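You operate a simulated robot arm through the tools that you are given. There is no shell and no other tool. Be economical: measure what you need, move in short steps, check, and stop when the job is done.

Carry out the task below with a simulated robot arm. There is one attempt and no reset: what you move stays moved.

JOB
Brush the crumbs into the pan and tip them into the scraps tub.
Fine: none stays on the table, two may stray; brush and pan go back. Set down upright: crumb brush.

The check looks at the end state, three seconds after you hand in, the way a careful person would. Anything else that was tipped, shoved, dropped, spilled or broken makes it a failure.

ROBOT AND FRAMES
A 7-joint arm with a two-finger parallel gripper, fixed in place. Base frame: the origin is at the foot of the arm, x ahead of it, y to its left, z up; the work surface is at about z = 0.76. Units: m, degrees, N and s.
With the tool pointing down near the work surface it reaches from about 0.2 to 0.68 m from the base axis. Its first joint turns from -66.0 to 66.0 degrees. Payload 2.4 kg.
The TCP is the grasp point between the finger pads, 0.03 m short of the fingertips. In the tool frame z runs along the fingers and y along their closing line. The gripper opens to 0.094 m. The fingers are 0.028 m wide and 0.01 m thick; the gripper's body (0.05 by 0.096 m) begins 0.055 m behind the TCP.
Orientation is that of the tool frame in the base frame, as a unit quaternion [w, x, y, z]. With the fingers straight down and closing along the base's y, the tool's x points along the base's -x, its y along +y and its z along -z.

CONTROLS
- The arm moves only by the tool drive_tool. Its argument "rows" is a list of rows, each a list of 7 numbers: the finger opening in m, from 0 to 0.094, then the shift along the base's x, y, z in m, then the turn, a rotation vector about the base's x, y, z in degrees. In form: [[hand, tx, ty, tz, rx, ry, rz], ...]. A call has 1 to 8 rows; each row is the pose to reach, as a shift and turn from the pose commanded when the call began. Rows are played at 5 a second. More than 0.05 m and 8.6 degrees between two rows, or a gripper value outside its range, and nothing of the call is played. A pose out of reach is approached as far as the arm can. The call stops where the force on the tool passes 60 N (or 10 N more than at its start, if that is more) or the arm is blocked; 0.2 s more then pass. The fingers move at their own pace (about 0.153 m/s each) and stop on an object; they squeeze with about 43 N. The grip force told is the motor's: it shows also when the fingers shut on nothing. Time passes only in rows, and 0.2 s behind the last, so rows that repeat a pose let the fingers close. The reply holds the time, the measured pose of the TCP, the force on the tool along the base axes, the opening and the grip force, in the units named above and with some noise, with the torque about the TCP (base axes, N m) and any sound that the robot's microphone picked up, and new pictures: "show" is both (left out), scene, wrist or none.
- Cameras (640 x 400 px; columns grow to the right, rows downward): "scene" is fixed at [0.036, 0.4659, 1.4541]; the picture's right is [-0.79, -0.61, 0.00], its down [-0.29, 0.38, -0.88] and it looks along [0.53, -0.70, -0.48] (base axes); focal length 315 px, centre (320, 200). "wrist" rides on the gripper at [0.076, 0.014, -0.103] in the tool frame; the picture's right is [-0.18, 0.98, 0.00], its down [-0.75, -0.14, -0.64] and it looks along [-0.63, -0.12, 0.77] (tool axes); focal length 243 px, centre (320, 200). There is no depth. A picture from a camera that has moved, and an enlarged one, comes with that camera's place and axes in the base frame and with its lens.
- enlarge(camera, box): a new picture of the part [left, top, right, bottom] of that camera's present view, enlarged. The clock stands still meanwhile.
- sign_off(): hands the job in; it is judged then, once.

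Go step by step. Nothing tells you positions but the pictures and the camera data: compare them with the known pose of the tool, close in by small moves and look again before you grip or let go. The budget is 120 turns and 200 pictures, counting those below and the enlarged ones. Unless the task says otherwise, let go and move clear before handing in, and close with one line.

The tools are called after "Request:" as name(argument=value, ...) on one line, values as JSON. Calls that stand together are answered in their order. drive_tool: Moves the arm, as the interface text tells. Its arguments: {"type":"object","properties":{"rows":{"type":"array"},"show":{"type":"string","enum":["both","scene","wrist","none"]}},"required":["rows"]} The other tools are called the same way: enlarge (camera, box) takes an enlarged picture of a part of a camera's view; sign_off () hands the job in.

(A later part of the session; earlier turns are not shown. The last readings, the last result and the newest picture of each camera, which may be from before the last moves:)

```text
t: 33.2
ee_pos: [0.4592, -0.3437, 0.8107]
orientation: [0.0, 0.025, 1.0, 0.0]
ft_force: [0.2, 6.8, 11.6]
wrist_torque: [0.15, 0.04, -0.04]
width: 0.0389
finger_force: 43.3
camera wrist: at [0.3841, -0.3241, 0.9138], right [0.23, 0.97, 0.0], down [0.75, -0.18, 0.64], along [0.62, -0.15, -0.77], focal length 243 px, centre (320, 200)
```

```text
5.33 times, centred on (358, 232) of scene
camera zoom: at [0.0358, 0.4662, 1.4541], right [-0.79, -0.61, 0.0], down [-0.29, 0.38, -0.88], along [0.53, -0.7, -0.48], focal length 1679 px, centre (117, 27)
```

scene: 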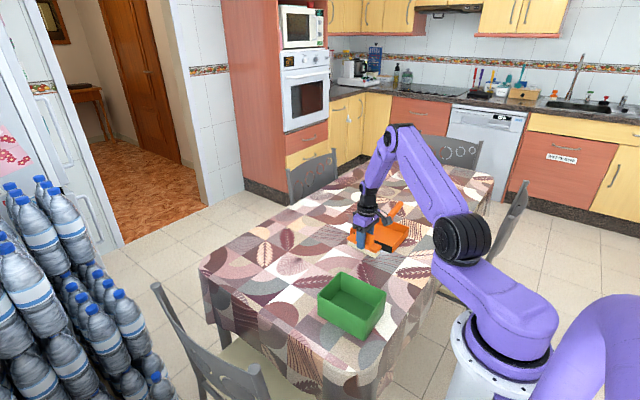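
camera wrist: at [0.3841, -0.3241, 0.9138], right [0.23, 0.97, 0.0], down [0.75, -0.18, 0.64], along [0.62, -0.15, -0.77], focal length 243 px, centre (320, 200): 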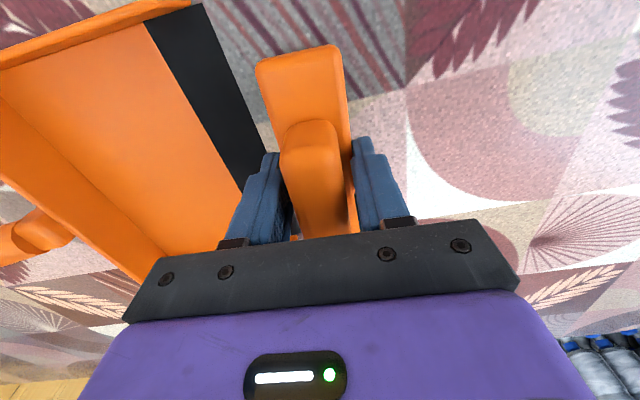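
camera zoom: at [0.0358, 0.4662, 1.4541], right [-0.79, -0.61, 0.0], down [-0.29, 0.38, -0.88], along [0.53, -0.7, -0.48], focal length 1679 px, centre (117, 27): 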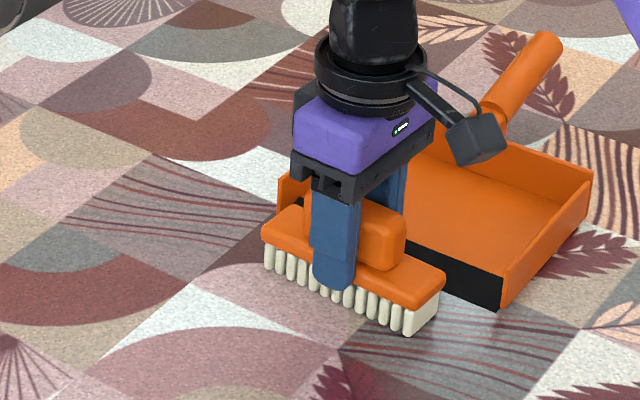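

Everything is ahead of the brush and nothing is behind. I'll push on to the lip edge and then rise with small steps over it.

Request:
drive_tool(rows=[[0, 0, -0.008, 0, 0, 0, 0], [0, 0, -0.014, 0, 0, 0, 0], [0, 0, -0.018, 0.001, 0, 0, 0], [0, 0, -0.024, 0.002, 0, 0, 0], [0, 0, -0.03, 0.0025, 0, 0, 0]])

Request:
enlarge(camera="scene", box=[330, 195, 426, 270])

Request:
enlarge(camera="wrist", box=[140, 0, 400, 170])

```text
t: 34.4
ee_pos: [0.4587, -0.3746, 0.8131]
orientation: [0.0, 0.026, 1.0, 0.0]
ft_force: [-0.6, 8.4, 9.0]
wrist_torque: [0.26, -0.55, 0.57]
width: 0.0389
finger_force: 43.0
camera wrist: at [0.3844, -0.356, 0.9159], right [0.23, 0.97, 0.0], down [0.75, -0.18, 0.64], along [0.62, -0.15, -0.77], focal length 243 px, centre (320, 200)
```

scene: 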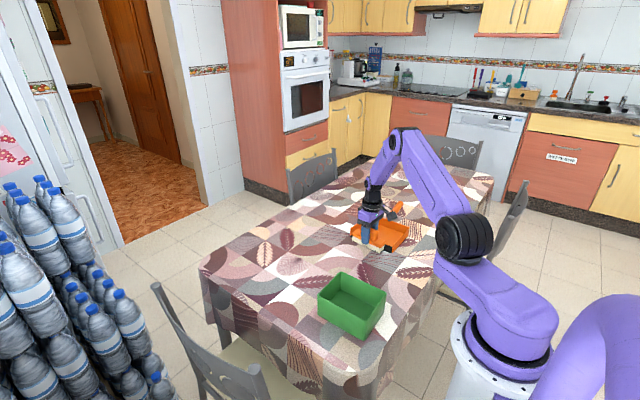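
wrist: 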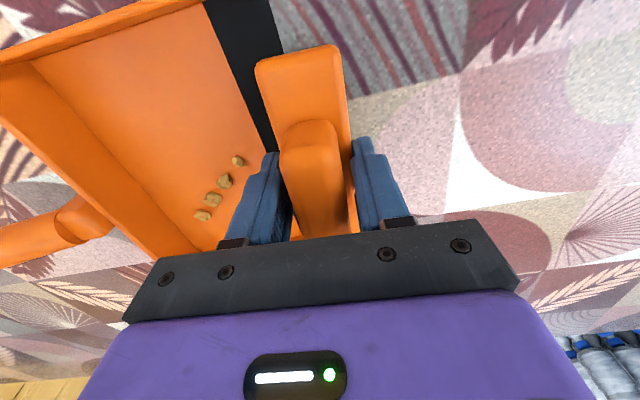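

```text
5.33 times, centred on (378, 232) of scene
camera zoom: at [0.0358, 0.4662, 1.454], right [-0.79, -0.61, 0.0], down [-0.29, 0.38, -0.88], along [0.53, -0.7, -0.48], focal length 1679 px, centre (11, 27)
```

zoom: 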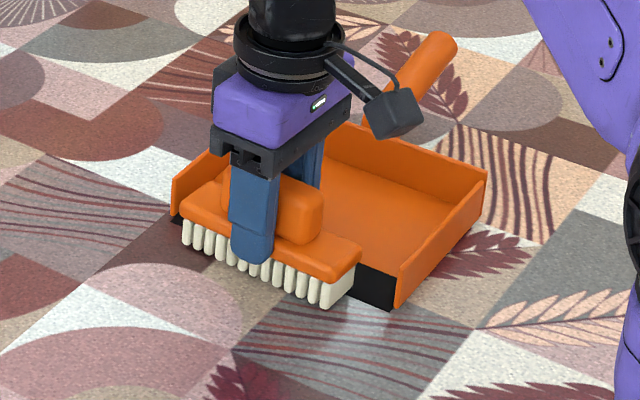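

```text
2.35 times, centred on (270, 85) of wrist
camera zoom: at [0.3844, -0.356, 0.9159], right [0.23, 0.97, 0.0], down [0.75, -0.18, 0.64], along [0.62, -0.15, -0.77], focal length 571 px, centre (438, 471)
```

zoom: 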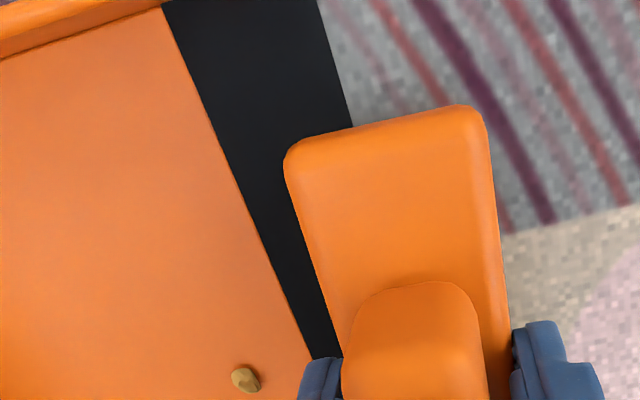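

Crumbs are entering the pan and the brush is on the lip. I'll push further in with a gentle rise.

Request:
drive_tool(rows=[[0, 0, -0.008, 0.0008, 0, 0, 0], [0, 0, -0.016, 0.0016, 0, 0, 0], [0, 0, -0.024, 0.002, 0, 0, 0], [0, 0, -0.032, 0.002, 0, 0, 0]])

Request:
enlarge(camera="scene", box=[330, 195, 426, 270])

```text
t: 35.4
ee_pos: [0.4571, -0.4127, 0.816]
orientation: [0.002, 0.028, 1.0, -0.004]
ft_force: [0.7, -1.8, 17.7]
wrist_torque: [-0.09, 1.01, 0.04]
width: 0.0389
finger_force: 43.0
camera wrist: at [0.3828, -0.3921, 0.9192], right [0.24, 0.97, -0.01], down [0.74, -0.18, 0.65], along [0.63, -0.16, -0.76], focal length 243 px, centre (320, 200)
```

scene: 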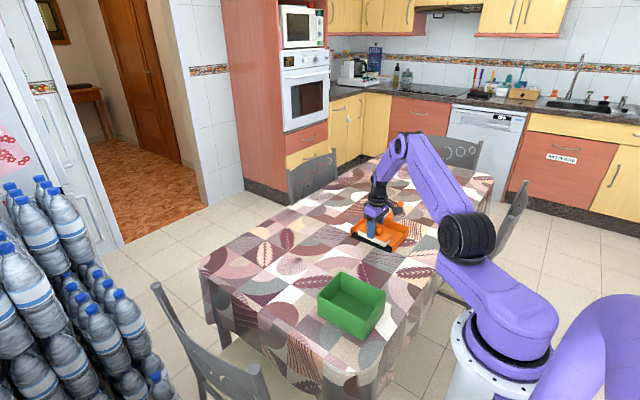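
wrist: 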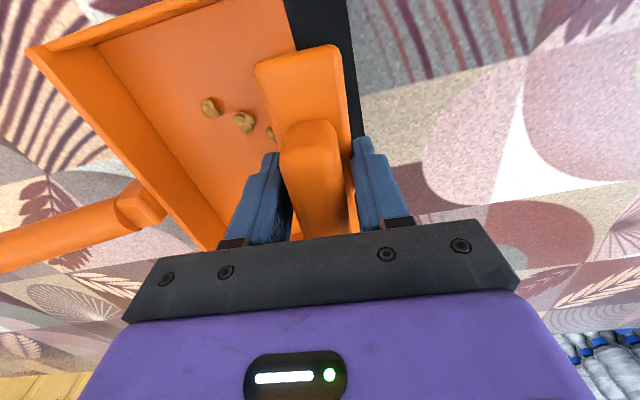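

```text
5.33 times, centred on (378, 232) of scene
camera zoom: at [0.0358, 0.4661, 1.4541], right [-0.79, -0.61, 0.0], down [-0.29, 0.38, -0.88], along [0.53, -0.7, -0.48], focal length 1679 px, centre (11, 27)
```

zoom: 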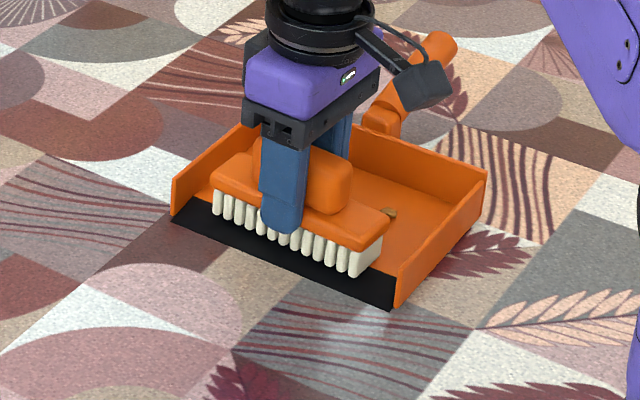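

The brush is over the lip, the pan hasn't shifted and no crumbs remain behind. I'll push a bit further into the pan and then lift straight up.

Request:
drive_tool(rows=[[0, 0, -0.01, 0.0003, 0, 0, 0], [0, 0, -0.02, 0.0005, 0, 0, 0], [0, 0, -0.025, 0.0005, 0, 0, 0], [0, 0, -0.022, 0.02, 0, 0, 0], [0, 0, -0.02, 0.06, 0, 0, 0], [0, 0, 0.02, 0.09, 0, 0, 0], [0, 0, 0.06, 0.12, 0, 0, 0], [0, 0, 0.1, 0.13, 0, 0, 0]])

Request:
enlarge(camera="scene", box=[330, 195, 426, 270])

Request:
enlarge(camera="wrist", box=[60, 0, 400, 220])

```text
t: 37.2
ee_pos: [0.4561, -0.3059, 0.9438]
orientation: [0.0, 0.026, 1.0, 0.0]
ft_force: [0.5, -0.6, -0.8]
wrist_torque: [0.06, -0.02, 0.01]
width: 0.039
finger_force: 42.8
camera wrist: at [0.3814, -0.2872, 1.0478], right [0.24, 0.97, 0.0], down [0.75, -0.18, 0.64], along [0.62, -0.15, -0.77], focal length 243 px, centre (320, 200)
```

scene: 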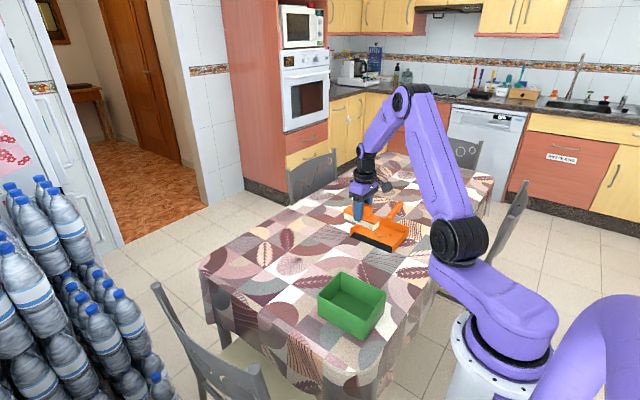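
wrist: 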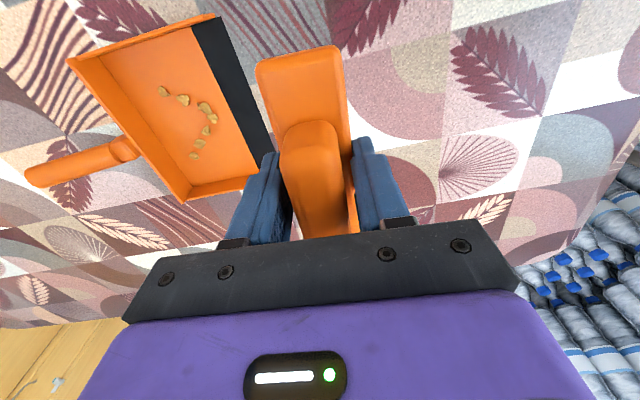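

```text
5.33 times, centred on (378, 232) of scene
camera zoom: at [0.036, 0.4659, 1.4541], right [-0.79, -0.61, 0.0], down [-0.29, 0.38, -0.88], along [0.53, -0.7, -0.48], focal length 1679 px, centre (11, 27)
```

zoom: 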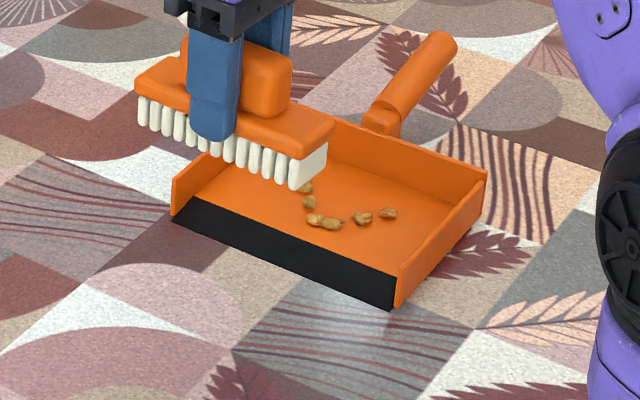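

```text
1.82 times, centred on (230, 110) of wrist
camera zoom: at [0.3814, -0.2872, 1.0478], right [0.24, 0.97, 0.0], down [0.75, -0.18, 0.64], along [0.62, -0.15, -0.77], focal length 441 px, centre (484, 364)
```

zoom: 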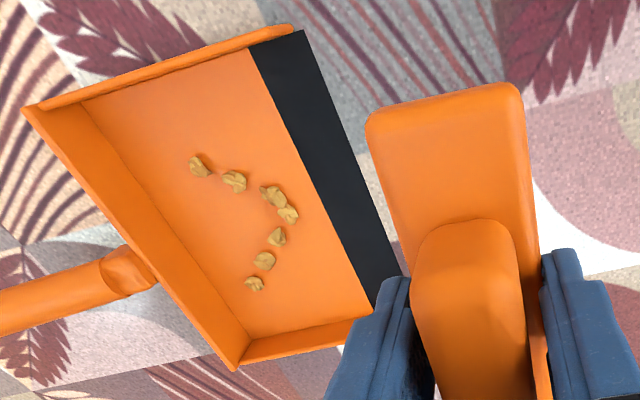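

I count about eight visible clumps in the pan, fewer than at the start. I'll take the brush toward its place and get a clear view of the table and pan.

Request:
drive_tool(rows=[[0, 0.015, 0.03, 0, 0, 0, -8.4], [0, 0.03, 0.06, 0, 0, 0, -16.8], [0, 0.045, 0.09, 0, 0, 0, -25.2], [0, 0.06, 0.11, 0, 0, 0, -33.6], [0, 0.08, 0.13, 0, 0, 0, -42], [0, 0.1, 0.15, 0, 0, 0, -50]], show="none")

Request:
drive_tool(rows=[[0, 0.01, 0.004, 0, 0, 0, -8], [0, 0.02, 0.008, 0, 0, 0, -16], [0, 0.034, 0.013, 0, 0, 0, -24], [0, 0.034, 0.013, 0, 0, 0, -32], [0, 0.034, 0.013, 0, 0, 0, -39], [0, 0.034, 0.013, 0, 0, 0, -39]])

Request:
enlarge(camera="scene", box=[310, 185, 438, 285])

Request:
enlarge(camera="scene", box=[345, 205, 409, 255])

```text
t: 38.6
ee_pos: [0.5592, -0.1583, 0.9455]
orientation: [-0.001, 0.447, 0.895, 0.0]
ft_force: [-0.4, 0.3, -0.8]
wrist_torque: [0.0, 0.0, 0.02]
width: 0.0388
finger_force: 43.0
```

```text
t: 40.0
ee_pos: [0.5911, -0.1447, 0.9444]
orientation: [0.0, 0.72, 0.694, 0.0]
ft_force: [0.0, -0.2, -1.0]
wrist_torque: [0.01, 0.0, 0.02]
width: 0.0387
finger_force: 42.9
camera wrist: at [0.6105, -0.0681, 1.0473], right [0.98, -0.22, 0.0], down [-0.17, -0.75, 0.64], along [-0.14, -0.63, -0.77], focal length 243 px, centre (320, 200)
```

scene: 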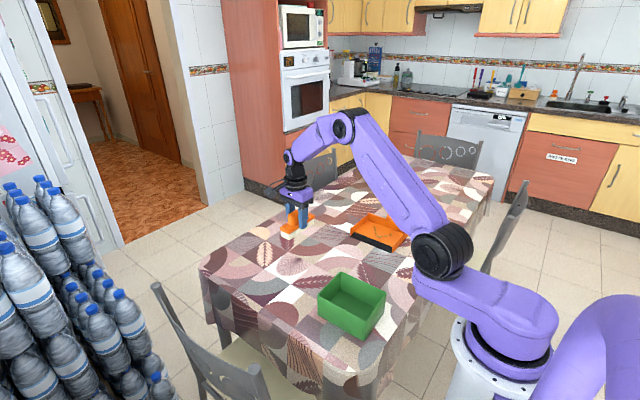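
wrist: 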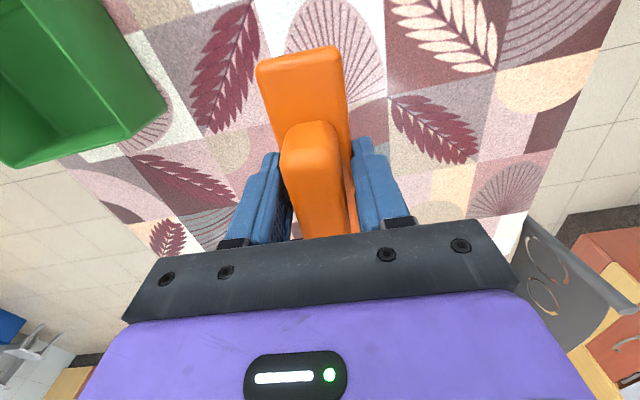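

```text
4.00 times, centred on (374, 235) of scene
camera zoom: at [0.036, 0.4659, 1.4541], right [-0.79, -0.61, 0.0], down [-0.29, 0.38, -0.88], along [0.53, -0.7, -0.48], focal length 1259 px, centre (104, 60)
```

zoom: 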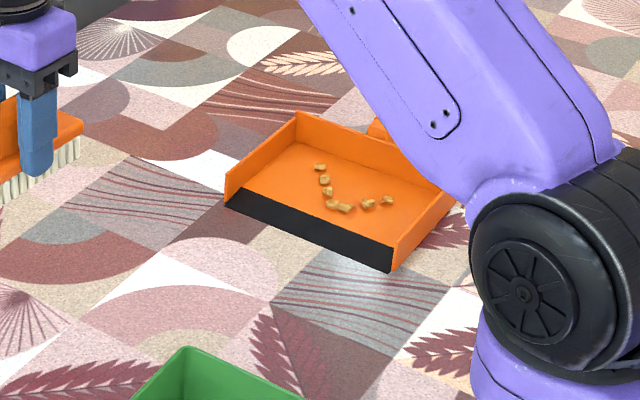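

```text
8.00 times, centred on (377, 230) of scene
camera zoom: at [0.036, 0.4659, 1.4541], right [-0.79, -0.61, 0.0], down [-0.29, 0.38, -0.88], along [0.53, -0.7, -0.48], focal length 2518 px, centre (-136, -40)
```

zoom: 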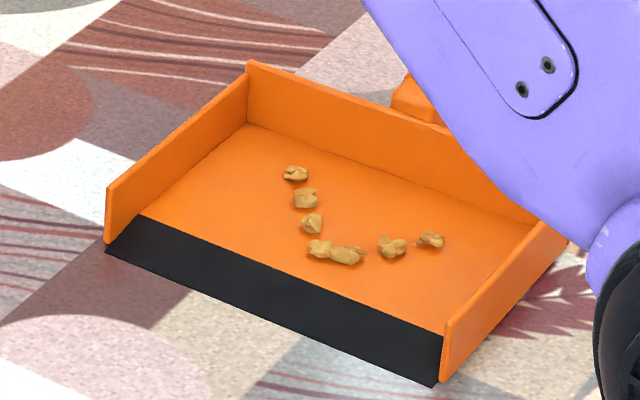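

The table is clean and the crumbs sit overlapping in clumps in the pan. Now I'll set the brush down at its place.

Request:
drive_tool(rows=[[0, 0, 0, -0.04, 0, 0, 0], [0, 0, 0, -0.08, 0, 0, 0], [0, 0, 0, -0.11, 0, 0, 0], [0, 0, 0, -0.125, 0, 0, 0], [0, 0, 0, -0.131, 0, 0, 0], [0, 0, 0, -0.132, 0, 0, 0], [0, 0, 0, -0.132, 0, 0, 0]], show="none")

Request:
drive_tool(rows=[[0, 0, 0, -0.0005, 0, 0, 0], [0, 0, 0, -0.001, 0, 0, 0], [0, 0, 0, -0.001, 0, 0, 0]])

```text
t: 41.6
ee_pos: [0.5937, -0.1435, 0.811]
orientation: [0.0, 0.719, 0.695, -0.001]
ft_force: [0.3, 0.9, -1.4]
wrist_torque: [0.0, -0.01, 0.0]
width: 0.0388
finger_force: 43.1
```

```text
t: 42.4
ee_pos: [0.5932, -0.1434, 0.8112]
orientation: [0.0, 0.719, 0.695, 0.001]
ft_force: [-0.1, 0.1, -1.6]
wrist_torque: [-0.04, 0.0, 0.02]
width: 0.0393
finger_force: 42.7
camera wrist: at [0.6106, -0.0676, 0.9142], right [0.98, -0.22, 0.0], down [-0.17, -0.75, 0.64], along [-0.14, -0.63, -0.77], focal length 243 px, centre (320, 200)
```

scene: 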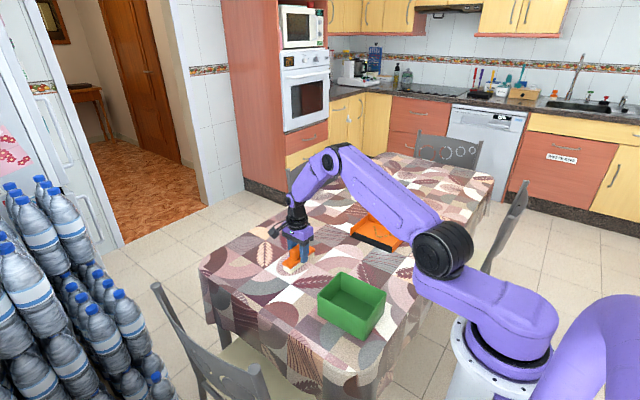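
wrist: 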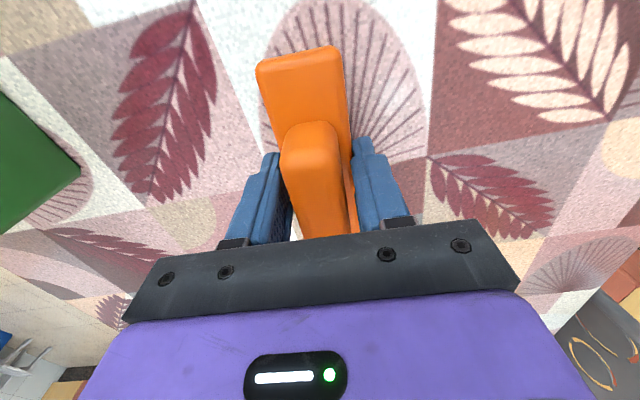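

Request:
drive_tool(rows=[[0, 0, 0, -0.0007, 0, 0, 0], [0, 0, 0, -0.0012, 0, 0, 0], [0, 0, 0, -0.0012, 0, 0, 0]], show="none")

```text
t: 43.2
ee_pos: [0.5924, -0.1441, 0.8106]
orientation: [-0.001, 0.72, 0.694, 0.0]
ft_force: [-3.6, 2.2, 8.1]
wrist_torque: [-0.24, 0.22, -0.12]
width: 0.0386
finger_force: 43.6
```

The brush has touched the table. I'll open and rise straight up.

Request:
drive_tool(rows=[[0.06, 0, 0, 0.0005, 0, 0, 0], [0.094, 0, 0, 0.001, 0, 0, 0], [0.094, 0, 0, 0.001, 0, 0, 0], [0.094, 0, 0, 0.03, 0, 0, 0], [0.094, 0, 0, 0.07, 0, 0, 0], [0.094, 0, 0, 0.12, 0, 0, 0], [0.094, -0.03, -0.03, 0.15, 0, 0, 0]])

Request:
enlarge(camera="scene", box=[270, 230, 334, 280])

```text
refused: row 7 steps farther than a row can; nothing moved
```

```text
8.00 times, centred on (302, 255) of scene
camera zoom: at [0.0357, 0.466, 1.4541], right [-0.79, -0.61, 0.0], down [-0.29, 0.38, -0.88], along [0.53, -0.7, -0.48], focal length 2518 px, centre (464, -240)
```

zoom: 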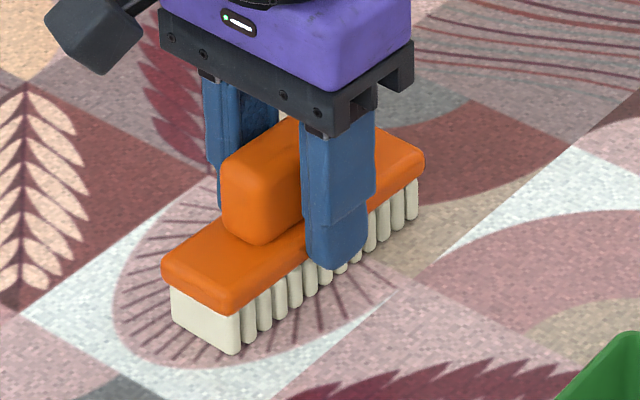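

The brush sits where it started. The last row stepped too far, so I'm repeating with smaller steps.

Request:
drive_tool(rows=[[0.06, 0, 0, 0.0005, 0, 0, 0], [0.094, 0, 0, 0.001, 0, 0, 0], [0.094, 0, 0, 0.001, 0, 0, 0], [0.094, 0, 0, 0.03, 0, 0, 0], [0.094, 0, 0, 0.07, 0, 0, 0], [0.094, 0, 0, 0.11, 0, 0, 0], [0.094, 0, 0, 0.15, 0, 0, 0]], show="none")

Request:
drive_tool(rows=[[0.094, -0.02, -0.04, 0.02, 0, 0, 0], [0.094, -0.04, -0.08, 0.03, 0, 0, 0], [0.094, -0.06, -0.12, 0.03, 0, 0, 0], [0.094, -0.08, -0.16, 0.03, 0, 0, 0], [0.094, -0.1, -0.2, 0.03, 0, 0, 0], [0.094, -0.12, -0.24, 0.03, 0, 0, 0], [0.094, -0.135, -0.28, 0.03, 0, 0, 0], [0.094, -0.14, -0.3, 0.03, 0, 0, 1]])

Request:
enlarge(camera="wrist", box=[200, 0, 440, 200])

Request:
enlarge(camera="scene", box=[270, 230, 334, 280])

```text
t: 44.8
ee_pos: [0.5939, -0.1449, 0.9589]
orientation: [0.0, 0.719, 0.695, -0.001]
ft_force: [-0.8, 0.8, 1.2]
wrist_torque: [-0.02, 0.0, -0.01]
width: 0.094
finger_force: 0.1
```

```text
t: 46.6
ee_pos: [0.451, -0.441, 0.9901]
orientation: [0.0, 0.713, 0.702, 0.001]
ft_force: [-0.2, -1.2, 0.7]
wrist_torque: [0.0, 0.02, 0.01]
width: 0.0941
finger_force: 0.1
camera wrist: at [0.4673, -0.3654, 1.0921], right [0.98, -0.2, 0.0], down [-0.15, -0.75, 0.64], along [-0.13, -0.63, -0.77], focal length 243 px, centre (320, 200)
```

scene: 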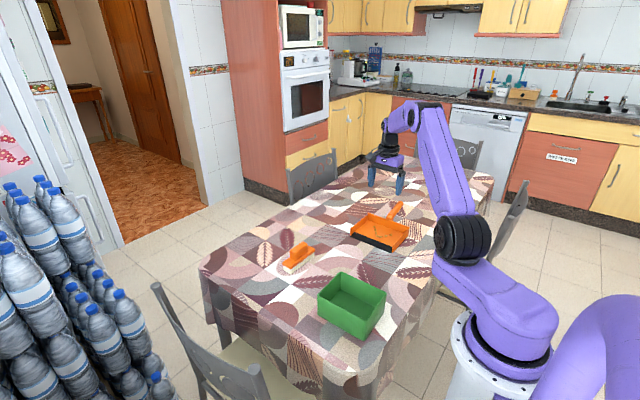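
wrist: 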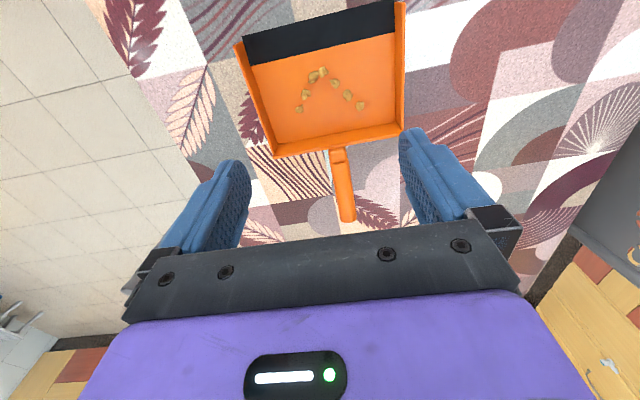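

```text
2.00 times, centred on (320, 100) of wrist
camera zoom: at [0.4673, -0.3654, 1.0921], right [0.98, -0.2, 0.0], down [-0.15, -0.75, 0.64], along [-0.13, -0.63, -0.77], focal length 485 px, centre (320, 400)
```

zoom: 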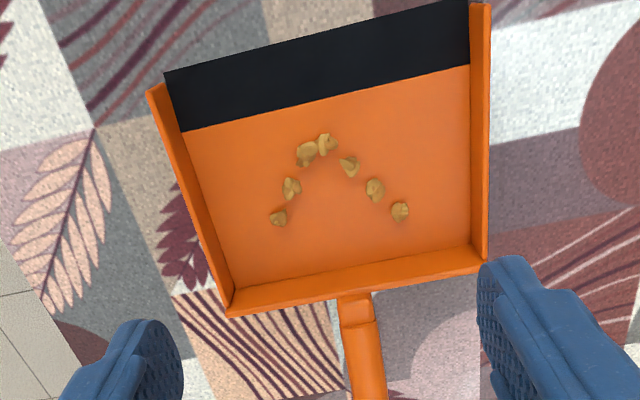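

```text
8.00 times, centred on (302, 255) of scene
camera zoom: at [0.036, 0.4659, 1.4541], right [-0.79, -0.61, 0.0], down [-0.29, 0.38, -0.88], along [0.53, -0.7, -0.48], focal length 2518 px, centre (464, -240)
```

zoom: 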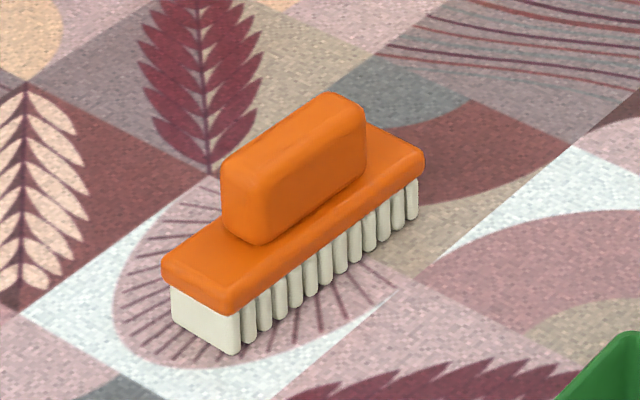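

The brush is back, upright. Next I look closely at the pan handle to judge its height and slope.

Request:
enlarge(camera="scene", box=[345, 190, 425, 250])

Request:
enlarge(camera="wrist", box=[270, 120, 410, 230])

```text
6.67 times, centred on (385, 220) of scene
camera zoom: at [0.036, 0.4659, 1.4541], right [-0.79, -0.61, 0.0], down [-0.29, 0.38, -0.88], along [0.53, -0.7, -0.48], focal length 2098 px, centre (-113, 67)
```

zoom: 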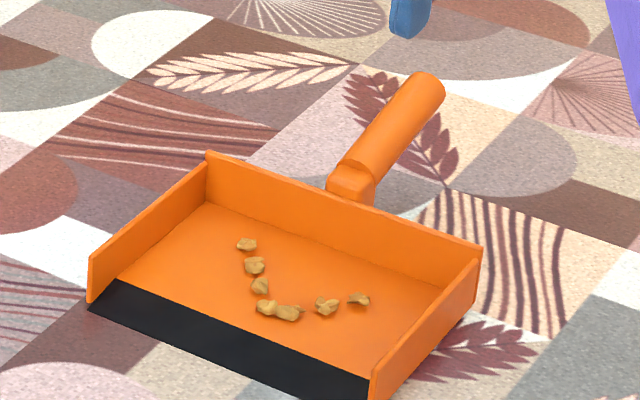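

```text
3.64 times, centred on (340, 175) of wrist
camera zoom: at [0.4673, -0.3654, 1.0921], right [0.98, -0.2, 0.0], down [-0.15, -0.75, 0.64], along [-0.13, -0.63, -0.77], focal length 882 px, centre (247, 291)
```

zoom: 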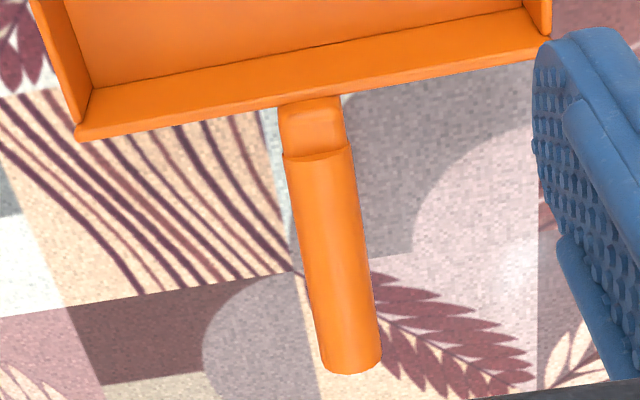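

The handle runs from about (0.456, -0.538, 0.805) to (0.453, -0.624, 0.818), sloping slightly upward. I'll tilt the tool 25° outward and move to a pre-grasp point above it.

Request:
drive_tool(rows=[[0.07, 0.001, -0.015, -0.01, -8, 0, 0], [0.07, 0.002, -0.03, -0.03, -16, 0, 0], [0.07, 0.003, -0.05, -0.05, -24, 0, 0], [0.07, 0.003, -0.06, -0.07, -25, 0, 0], [0.07, 0.003, -0.06, -0.07, -25, 0, 0]])

Request:
enlarge(camera="scene", box=[345, 150, 441, 240])

```text
t: 47.8
ee_pos: [0.4559, -0.5043, 0.9186]
orientation: [0.154, 0.696, 0.684, -0.151]
ft_force: [-0.3, -0.5, -0.4]
wrist_torque: [-0.01, 0.02, 0.01]
width: 0.0699
finger_force: 0.1
camera wrist: at [0.4731, -0.3903, 0.9795], right [0.98, -0.18, 0.09], down [-0.15, -0.41, 0.9], along [-0.13, -0.89, -0.43], focal length 243 px, centre (320, 200)
```

scene: 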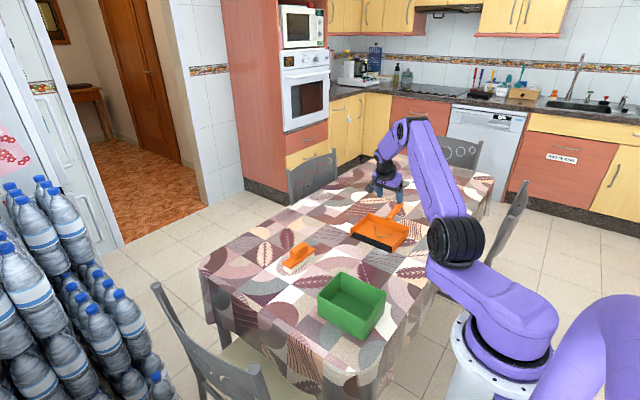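
wrist: 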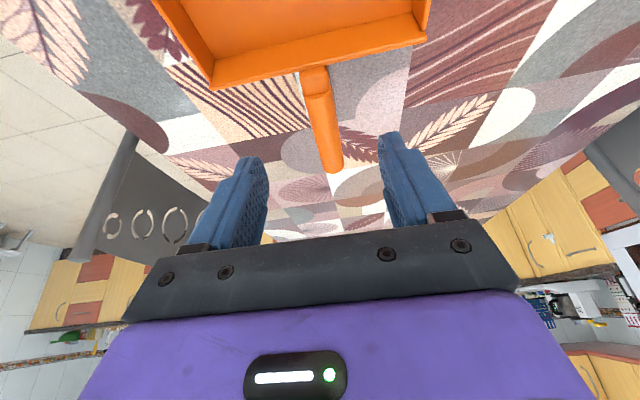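

```text
4.44 times, centred on (393, 195) of scene
camera zoom: at [0.036, 0.4659, 1.4541], right [-0.79, -0.61, 0.0], down [-0.29, 0.38, -0.88], along [0.53, -0.7, -0.48], focal length 1399 px, centre (-4, 222)
```

zoom: 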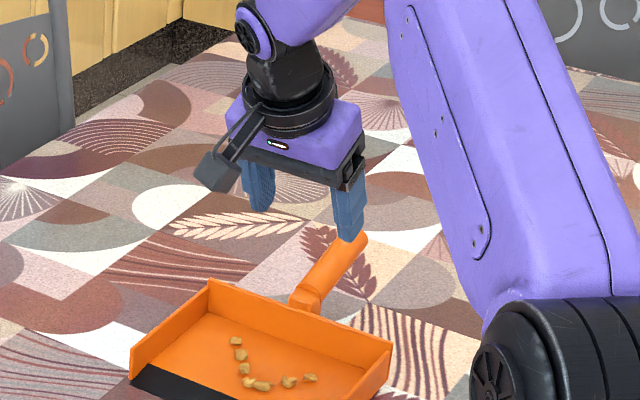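

The handle lies centred between the fingers. I'll approach along the tool axis to the grasp point around (0.457, -0.565, 0.808).

Request:
drive_tool(rows=[[0.07, 0.001, -0.02, -0.02, 0, 0, 0], [0.07, 0.001, -0.032, -0.045, 0, 0, 0], [0.07, 0.001, -0.043, -0.07, 0, 0, 0], [0.07, 0.001, -0.053, -0.09, 0, 0, 0], [0.07, 0.001, -0.061, -0.108, 0, 0, 0], [0.07, 0.001, -0.061, -0.108, 0, 0, 0]])

Request:
enlarge(camera="scene", box=[345, 160, 441, 250])

```text
t: 49.2
ee_pos: [0.4557, -0.5665, 0.8113]
orientation: [0.154, 0.696, 0.685, -0.151]
ft_force: [0.4, -0.5, 0.3]
wrist_torque: [0.02, 0.01, 0.03]
width: 0.0701
finger_force: 0.0
camera wrist: at [0.4734, -0.4529, 0.8728], right [0.98, -0.18, 0.08], down [-0.15, -0.41, 0.9], along [-0.13, -0.89, -0.43], focal length 243 px, centre (320, 200)
```

scene: 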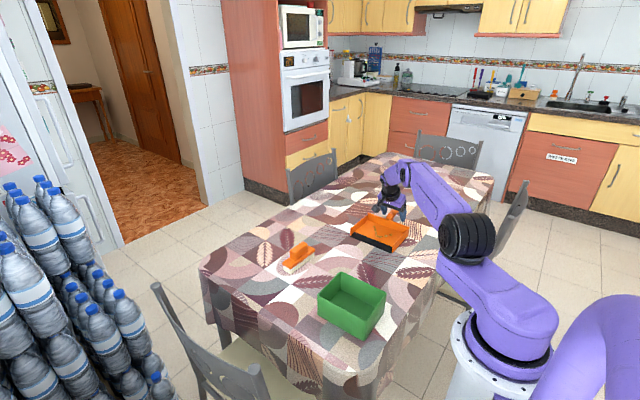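
wrist: 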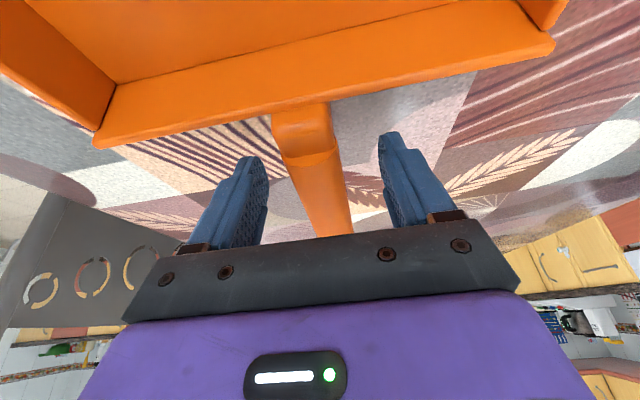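

```text
4.44 times, centred on (393, 205) of scene
camera zoom: at [0.036, 0.4659, 1.4541], right [-0.79, -0.61, 0.0], down [-0.29, 0.38, -0.88], along [0.53, -0.7, -0.48], focal length 1399 px, centre (-4, 178)
```

zoom: 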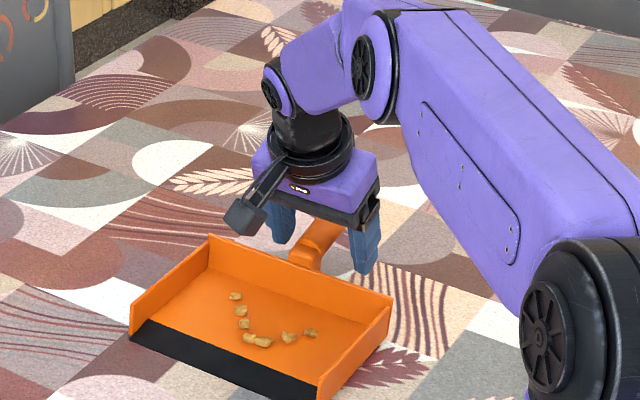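

The fingers straddle the handle. I'll lower 5 mm more, close, and check.

Request:
drive_tool(rows=[[0.07, 0, -0.002, -0.006, 0, 0, 0], [0.07, 0, -0.002, -0.006, 0, 0, 0], [0.03, 0, -0.002, -0.006, 0, 0, 0], [0.0, 0, -0.002, -0.006, 0, 0, 0], [0.0, 0, -0.002, -0.006, 0, 0, 0], [0.0, 0, -0.002, -0.006, 0, 0, 0]])

Request:
enlarge(camera="scene", box=[345, 160, 441, 250])

```text
t: 50.6
ee_pos: [0.4569, -0.5678, 0.8053]
orientation: [0.154, 0.696, 0.685, -0.152]
ft_force: [-1.5, 0.2, 1.0]
wrist_torque: [-0.18, 0.18, 0.27]
width: 0.03
finger_force: 43.2
camera wrist: at [0.4739, -0.4553, 0.8673], right [0.98, -0.18, 0.08], down [-0.15, -0.41, 0.9], along [-0.13, -0.89, -0.43], focal length 243 px, centre (320, 200)
```

scene: 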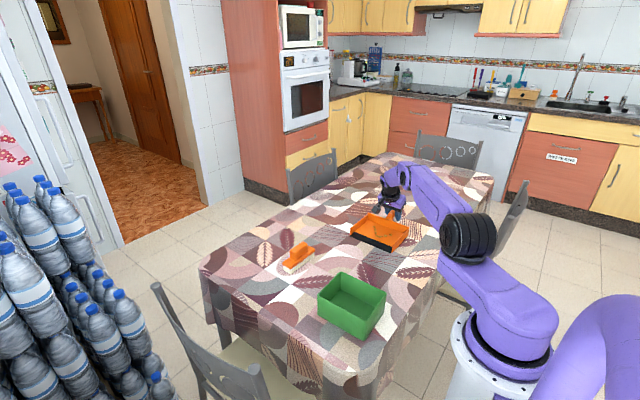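
wrist: 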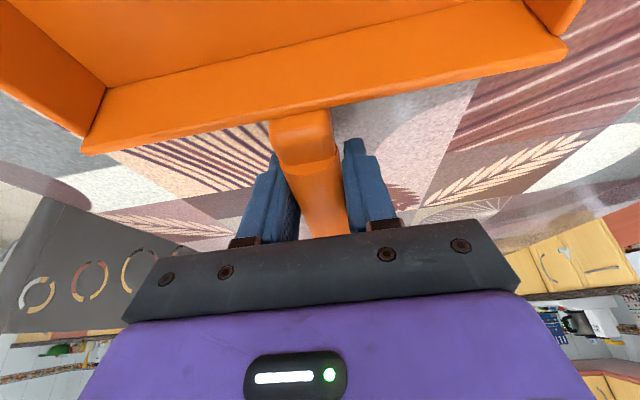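

```text
4.44 times, centred on (393, 205) of scene
camera zoom: at [0.0359, 0.4659, 1.4541], right [-0.79, -0.61, 0.0], down [-0.29, 0.38, -0.88], along [0.53, -0.7, -0.48], focal length 1399 px, centre (-4, 178)
```

zoom: 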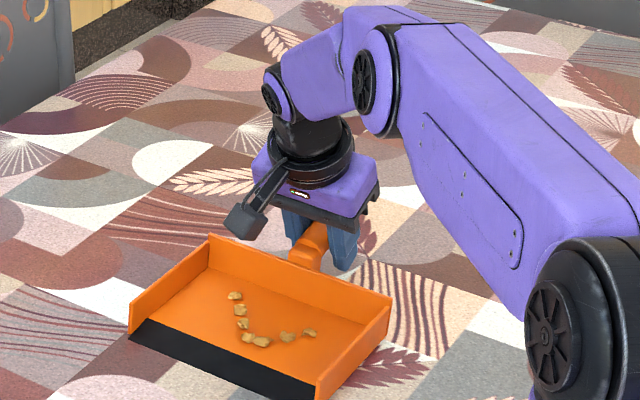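

The handle is held at 30 mm. I'll lift a few centimetres with the lip pitched slightly up and check how the pan hangs.

Request:
drive_tool(rows=[[0, 0, 0, 0.008, 0, 0, 0], [0, 0, 0.0, 0.02, 2, 0, 0], [0, 0, 0.005, 0.035, 5, 0, 0], [0, 0, 0.01, 0.05, 8, 0, 0], [0, 0, 0.01, 0.06, 10, 0, 0], [0, 0, 0.01, 0.06, 10, 0, 0]])

Request:
enlarge(camera="scene", box=[325, 150, 453, 260])

```text
t: 52.0
ee_pos: [0.4591, -0.5577, 0.8666]
orientation: [0.092, 0.707, 0.695, -0.091]
ft_force: [0.2, 0.5, -6.4]
wrist_torque: [-0.47, -0.01, -0.01]
width: 0.0299
finger_force: 43.3
camera wrist: at [0.4747, -0.4568, 0.947], right [0.98, -0.19, 0.05], down [-0.15, -0.56, 0.81], along [-0.13, -0.81, -0.58], focal length 243 px, centre (320, 200)
```

scene: 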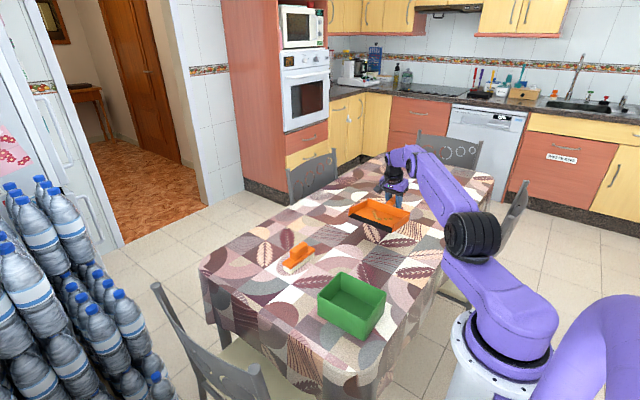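
wrist: 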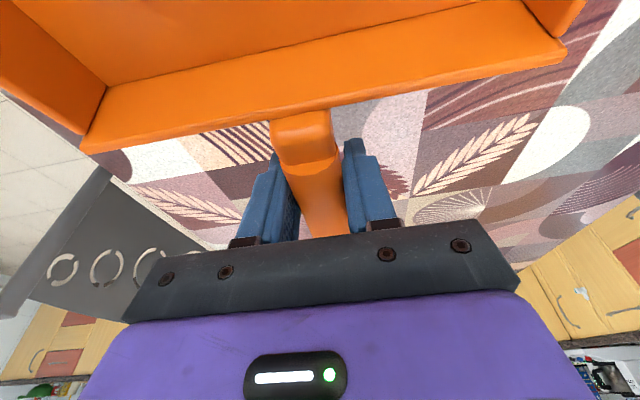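

```text
3.64 times, centred on (389, 205) of scene
camera zoom: at [0.0361, 0.4658, 1.4542], right [-0.79, -0.61, 0.0], down [-0.29, 0.38, -0.88], along [0.53, -0.7, -0.48], focal length 1145 px, centre (69, 182)
```

zoom: 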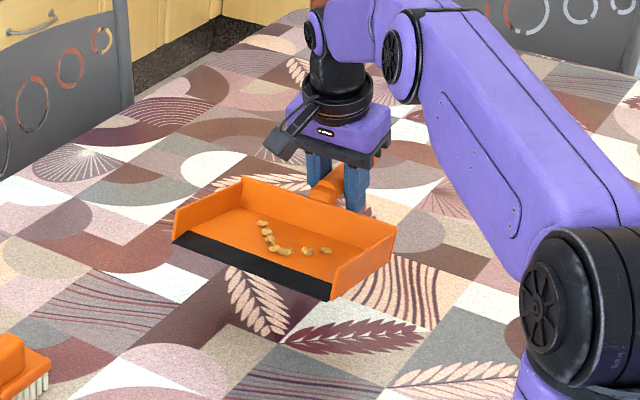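

The pan hangs firmly, lip slightly up and crumbs in place. I'll raise it, then bring it toward the tub while yawing +35°.

Request:
drive_tool(rows=[[0, 0, 0, 0.02, 0, 0, 0], [0, 0, 0, 0.05, 0, 0, 0], [0, 0, 0, 0.08, 0, 0, 0], [0, 0, 0.015, 0.11, 0, 0, 4], [0, 0, 0.04, 0.13, 0, 0, 10], [0, 0, 0.07, 0.135, 0, 0, 17], [0, 0, 0.1, 0.135, 0, 0, 24], [0, 0, 0.125, 0.135, 0, 0, 30]], show="none")

Request:
drive_tool(rows=[[0, 0, 0.025, 0, 0, 0, 3], [0, 0, 0.055, 0, 0, 0, 5], [0, 0, 0.085, 0, 0, 0, 5], [0, 0, 0.115, 0, 0, 0, 5], [0, 0, 0.145, 0, 0, 0, 5], [0, 0, 0.17, 0, 0, 0, 5], [0, 0, 0.185, 0, 0, 0, 5], [0, 0, 0.185, 0, 0, 0, 5]])

Request:
enlarge(camera="scene", box=[290, 150, 450, 340])

```text
t: 53.8
ee_pos: [0.4568, -0.4328, 1.0006]
orientation: [0.113, 0.502, 0.855, -0.065]
ft_force: [-0.3, 0.5, -5.6]
wrist_torque: [-0.43, -0.24, -0.02]
width: 0.0299
finger_force: 43.3
```

```text
t: 55.6
ee_pos: [0.4569, -0.2481, 1.0011]
orientation: [0.116, 0.465, 0.875, -0.06]
ft_force: [-0.2, -0.4, -5.3]
wrist_torque: [-0.4, -0.26, 0.01]
width: 0.0302
finger_force: 43.0
camera wrist: at [0.4134, -0.1564, 1.0817], right [0.91, 0.4, 0.05], down [0.2, -0.55, 0.81], along [0.36, -0.73, -0.58], focal length 243 px, centre (320, 200)
```

scene: 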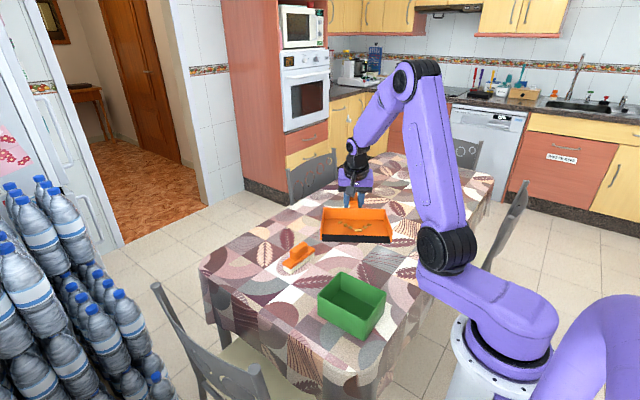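
wrist: 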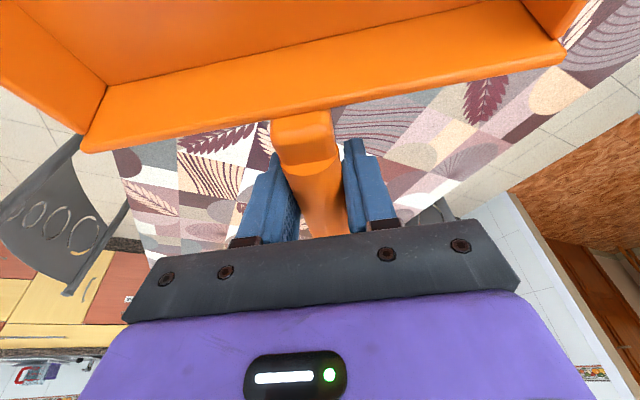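

```text
2.11 times, centred on (370, 245) of scene
camera zoom: at [0.036, 0.4659, 1.4542], right [-0.79, -0.61, 0.0], down [-0.29, 0.38, -0.88], along [0.53, -0.7, -0.48], focal length 663 px, centre (215, 105)
```

zoom: 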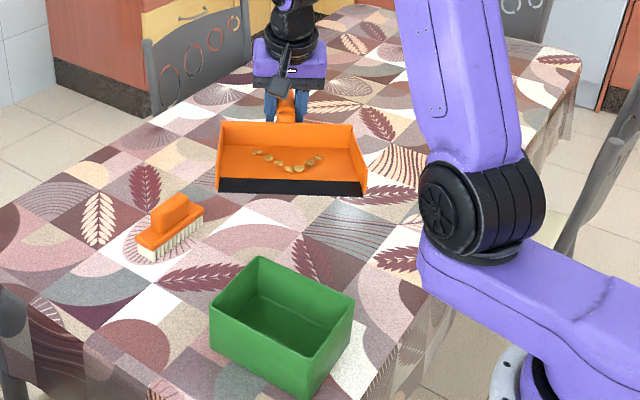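

The pan is above the tub with its lip over the tub's near part, as computed. I'll begin tipping about the lip, first halfway while lowering the lip close above the rim.

Request:
drive_tool(rows=[[0, -0.002, 0.003, -0.0065, -6.55, -4.59, 0], [0, -0.006, 0.009, -0.011, -13.1, -9.18, 0], [0, -0.012, 0.0175, -0.0165, -19.66, -13.78, 0], [0, -0.012, 0.0175, -0.0265, -19.66, -13.78, 0]])

Request:
enlarge(camera="scene", box=[290, 180, 418, 350])

```text
t: 56.6
ee_pos: [0.4441, -0.2351, 0.9736]
orientation: [0.297, 0.443, 0.832, -0.154]
ft_force: [-8.1, -11.8, -5.4]
wrist_torque: [-0.04, -0.42, 0.79]
width: 0.0298
finger_force: 43.2
camera wrist: at [0.3877, -0.1235, 1.0069], right [0.89, 0.43, 0.12], down [-0.02, -0.23, 0.97], along [0.45, -0.87, -0.2], focal length 243 px, centre (320, 200)
```

scene: 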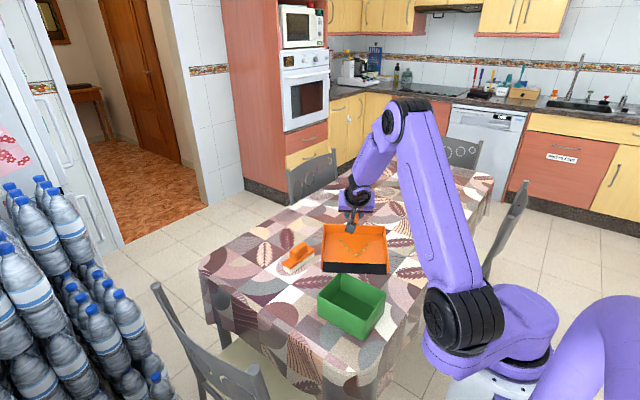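
wrist: 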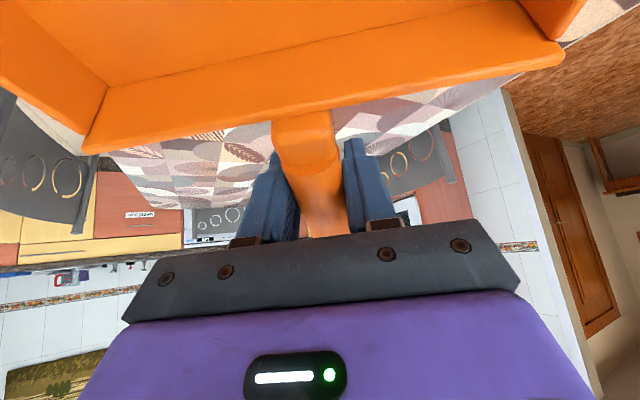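

```text
2.35 times, centred on (354, 265) of scene
camera zoom: at [0.0357, 0.4649, 1.4545], right [-0.79, -0.61, 0.0], down [-0.29, 0.38, -0.88], along [0.53, -0.7, -0.48], focal length 741 px, centre (240, 47)
```

zoom: 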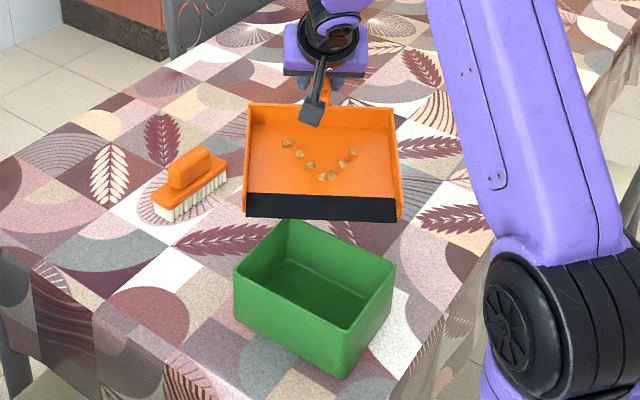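

The lip tracks its predicted position and the crumbs are still resting. There's a brief side force; I'll continue tipping slowly and watch it.

Request:
drive_tool(rows=[[0, 0, 0, 0, 0, 0, 0], [0, -0.004, 0.0055, 0.003, -3.28, -2.3, 0], [0, -0.008, 0.0114, 0.0095, -6.55, -4.59, 0], [0, -0.0127, 0.018, 0.015, -9.8, -6.9, 0], [0, -0.0174, 0.025, 0.022, -13.1, -9.18, 0]])

Request:
enlarge(camera="scene", box=[290, 180, 418, 350])

```text
t: 57.8
ee_pos: [0.4279, -0.2044, 0.9956]
orientation: [0.412, 0.416, 0.783, -0.209]
ft_force: [0.0, -0.2, -6.1]
wrist_torque: [-0.27, -0.18, -0.03]
width: 0.0302
finger_force: 43.1
out of reach, approached as far as the arm can: row 2
camera wrist: at [0.3685, -0.0911, 0.9937], right [0.87, 0.47, 0.17], down [-0.18, -0.01, 0.98], along [0.46, -0.88, 0.08], focal length 243 px, centre (320, 200)
```

scene: 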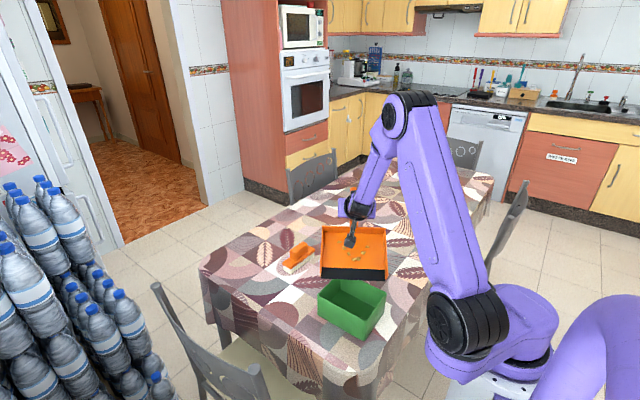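
wrist: 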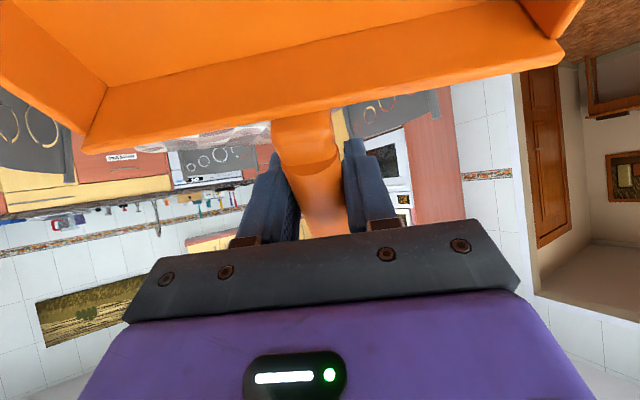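

```text
2.35 times, centred on (354, 265) of scene
camera zoom: at [0.036, 0.4659, 1.4542], right [-0.79, -0.61, 0.0], down [-0.29, 0.38, -0.88], along [0.53, -0.7, -0.48], focal length 741 px, centre (240, 47)
```

zoom: 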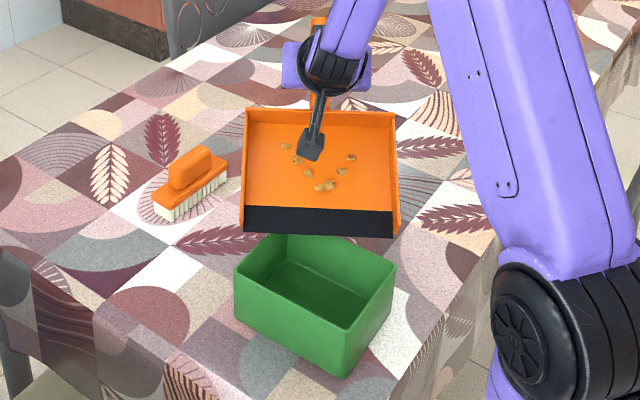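

The crumbs still cling at about 30°. I'll shift the lip about 18 mm further over the tub and tip more, to about 46° first.

Request:
drive_tool(rows=[[0, -0.008, 0.012, 0.006, -3.28, -2.3, 0], [0, -0.0165, 0.0238, 0.0135, -6.55, -4.59, 0], [0, -0.025, 0.036, 0.021, -9.8, -6.9, 0], [0, -0.034, 0.049, 0.029, -13.1, -9.18, 0], [0, -0.034, 0.049, 0.029, -13.1, -9.18, 0]])

Request:
enlarge(camera="scene", box=[290, 180, 418, 350])

```text
t: 59.0
ee_pos: [0.4039, -0.157, 1.0363]
orientation: [0.514, 0.382, 0.72, -0.267]
ft_force: [-0.6, 0.0, -5.7]
wrist_torque: [-0.16, -0.08, -0.01]
width: 0.03
finger_force: 42.8
out of reach, approached as far as the arm can: row 4, 5
camera wrist: at [0.3478, -0.0475, 0.9997], right [0.84, 0.51, 0.18], down [-0.33, 0.21, 0.92], along [0.43, -0.84, 0.34], focal length 243 px, centre (320, 200)
```

scene: 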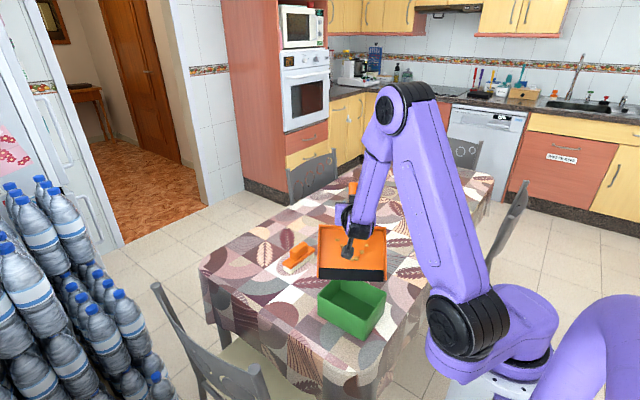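
wrist: 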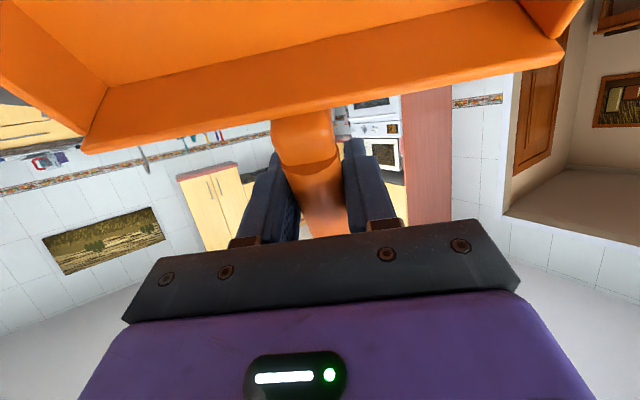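

```text
2.35 times, centred on (354, 265) of scene
camera zoom: at [0.036, 0.4659, 1.4542], right [-0.79, -0.61, 0.0], down [-0.29, 0.38, -0.88], along [0.53, -0.7, -0.48], focal length 741 px, centre (240, 47)
```

zoom: 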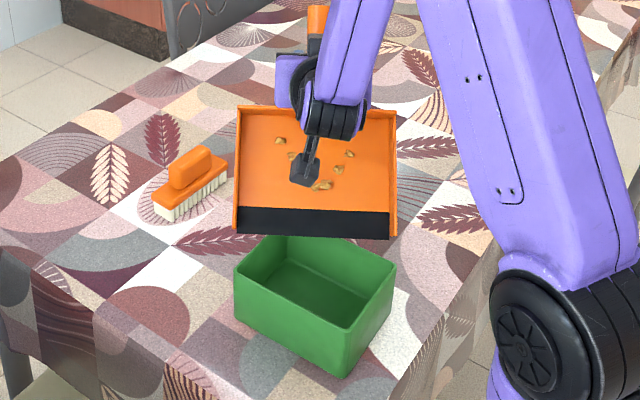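

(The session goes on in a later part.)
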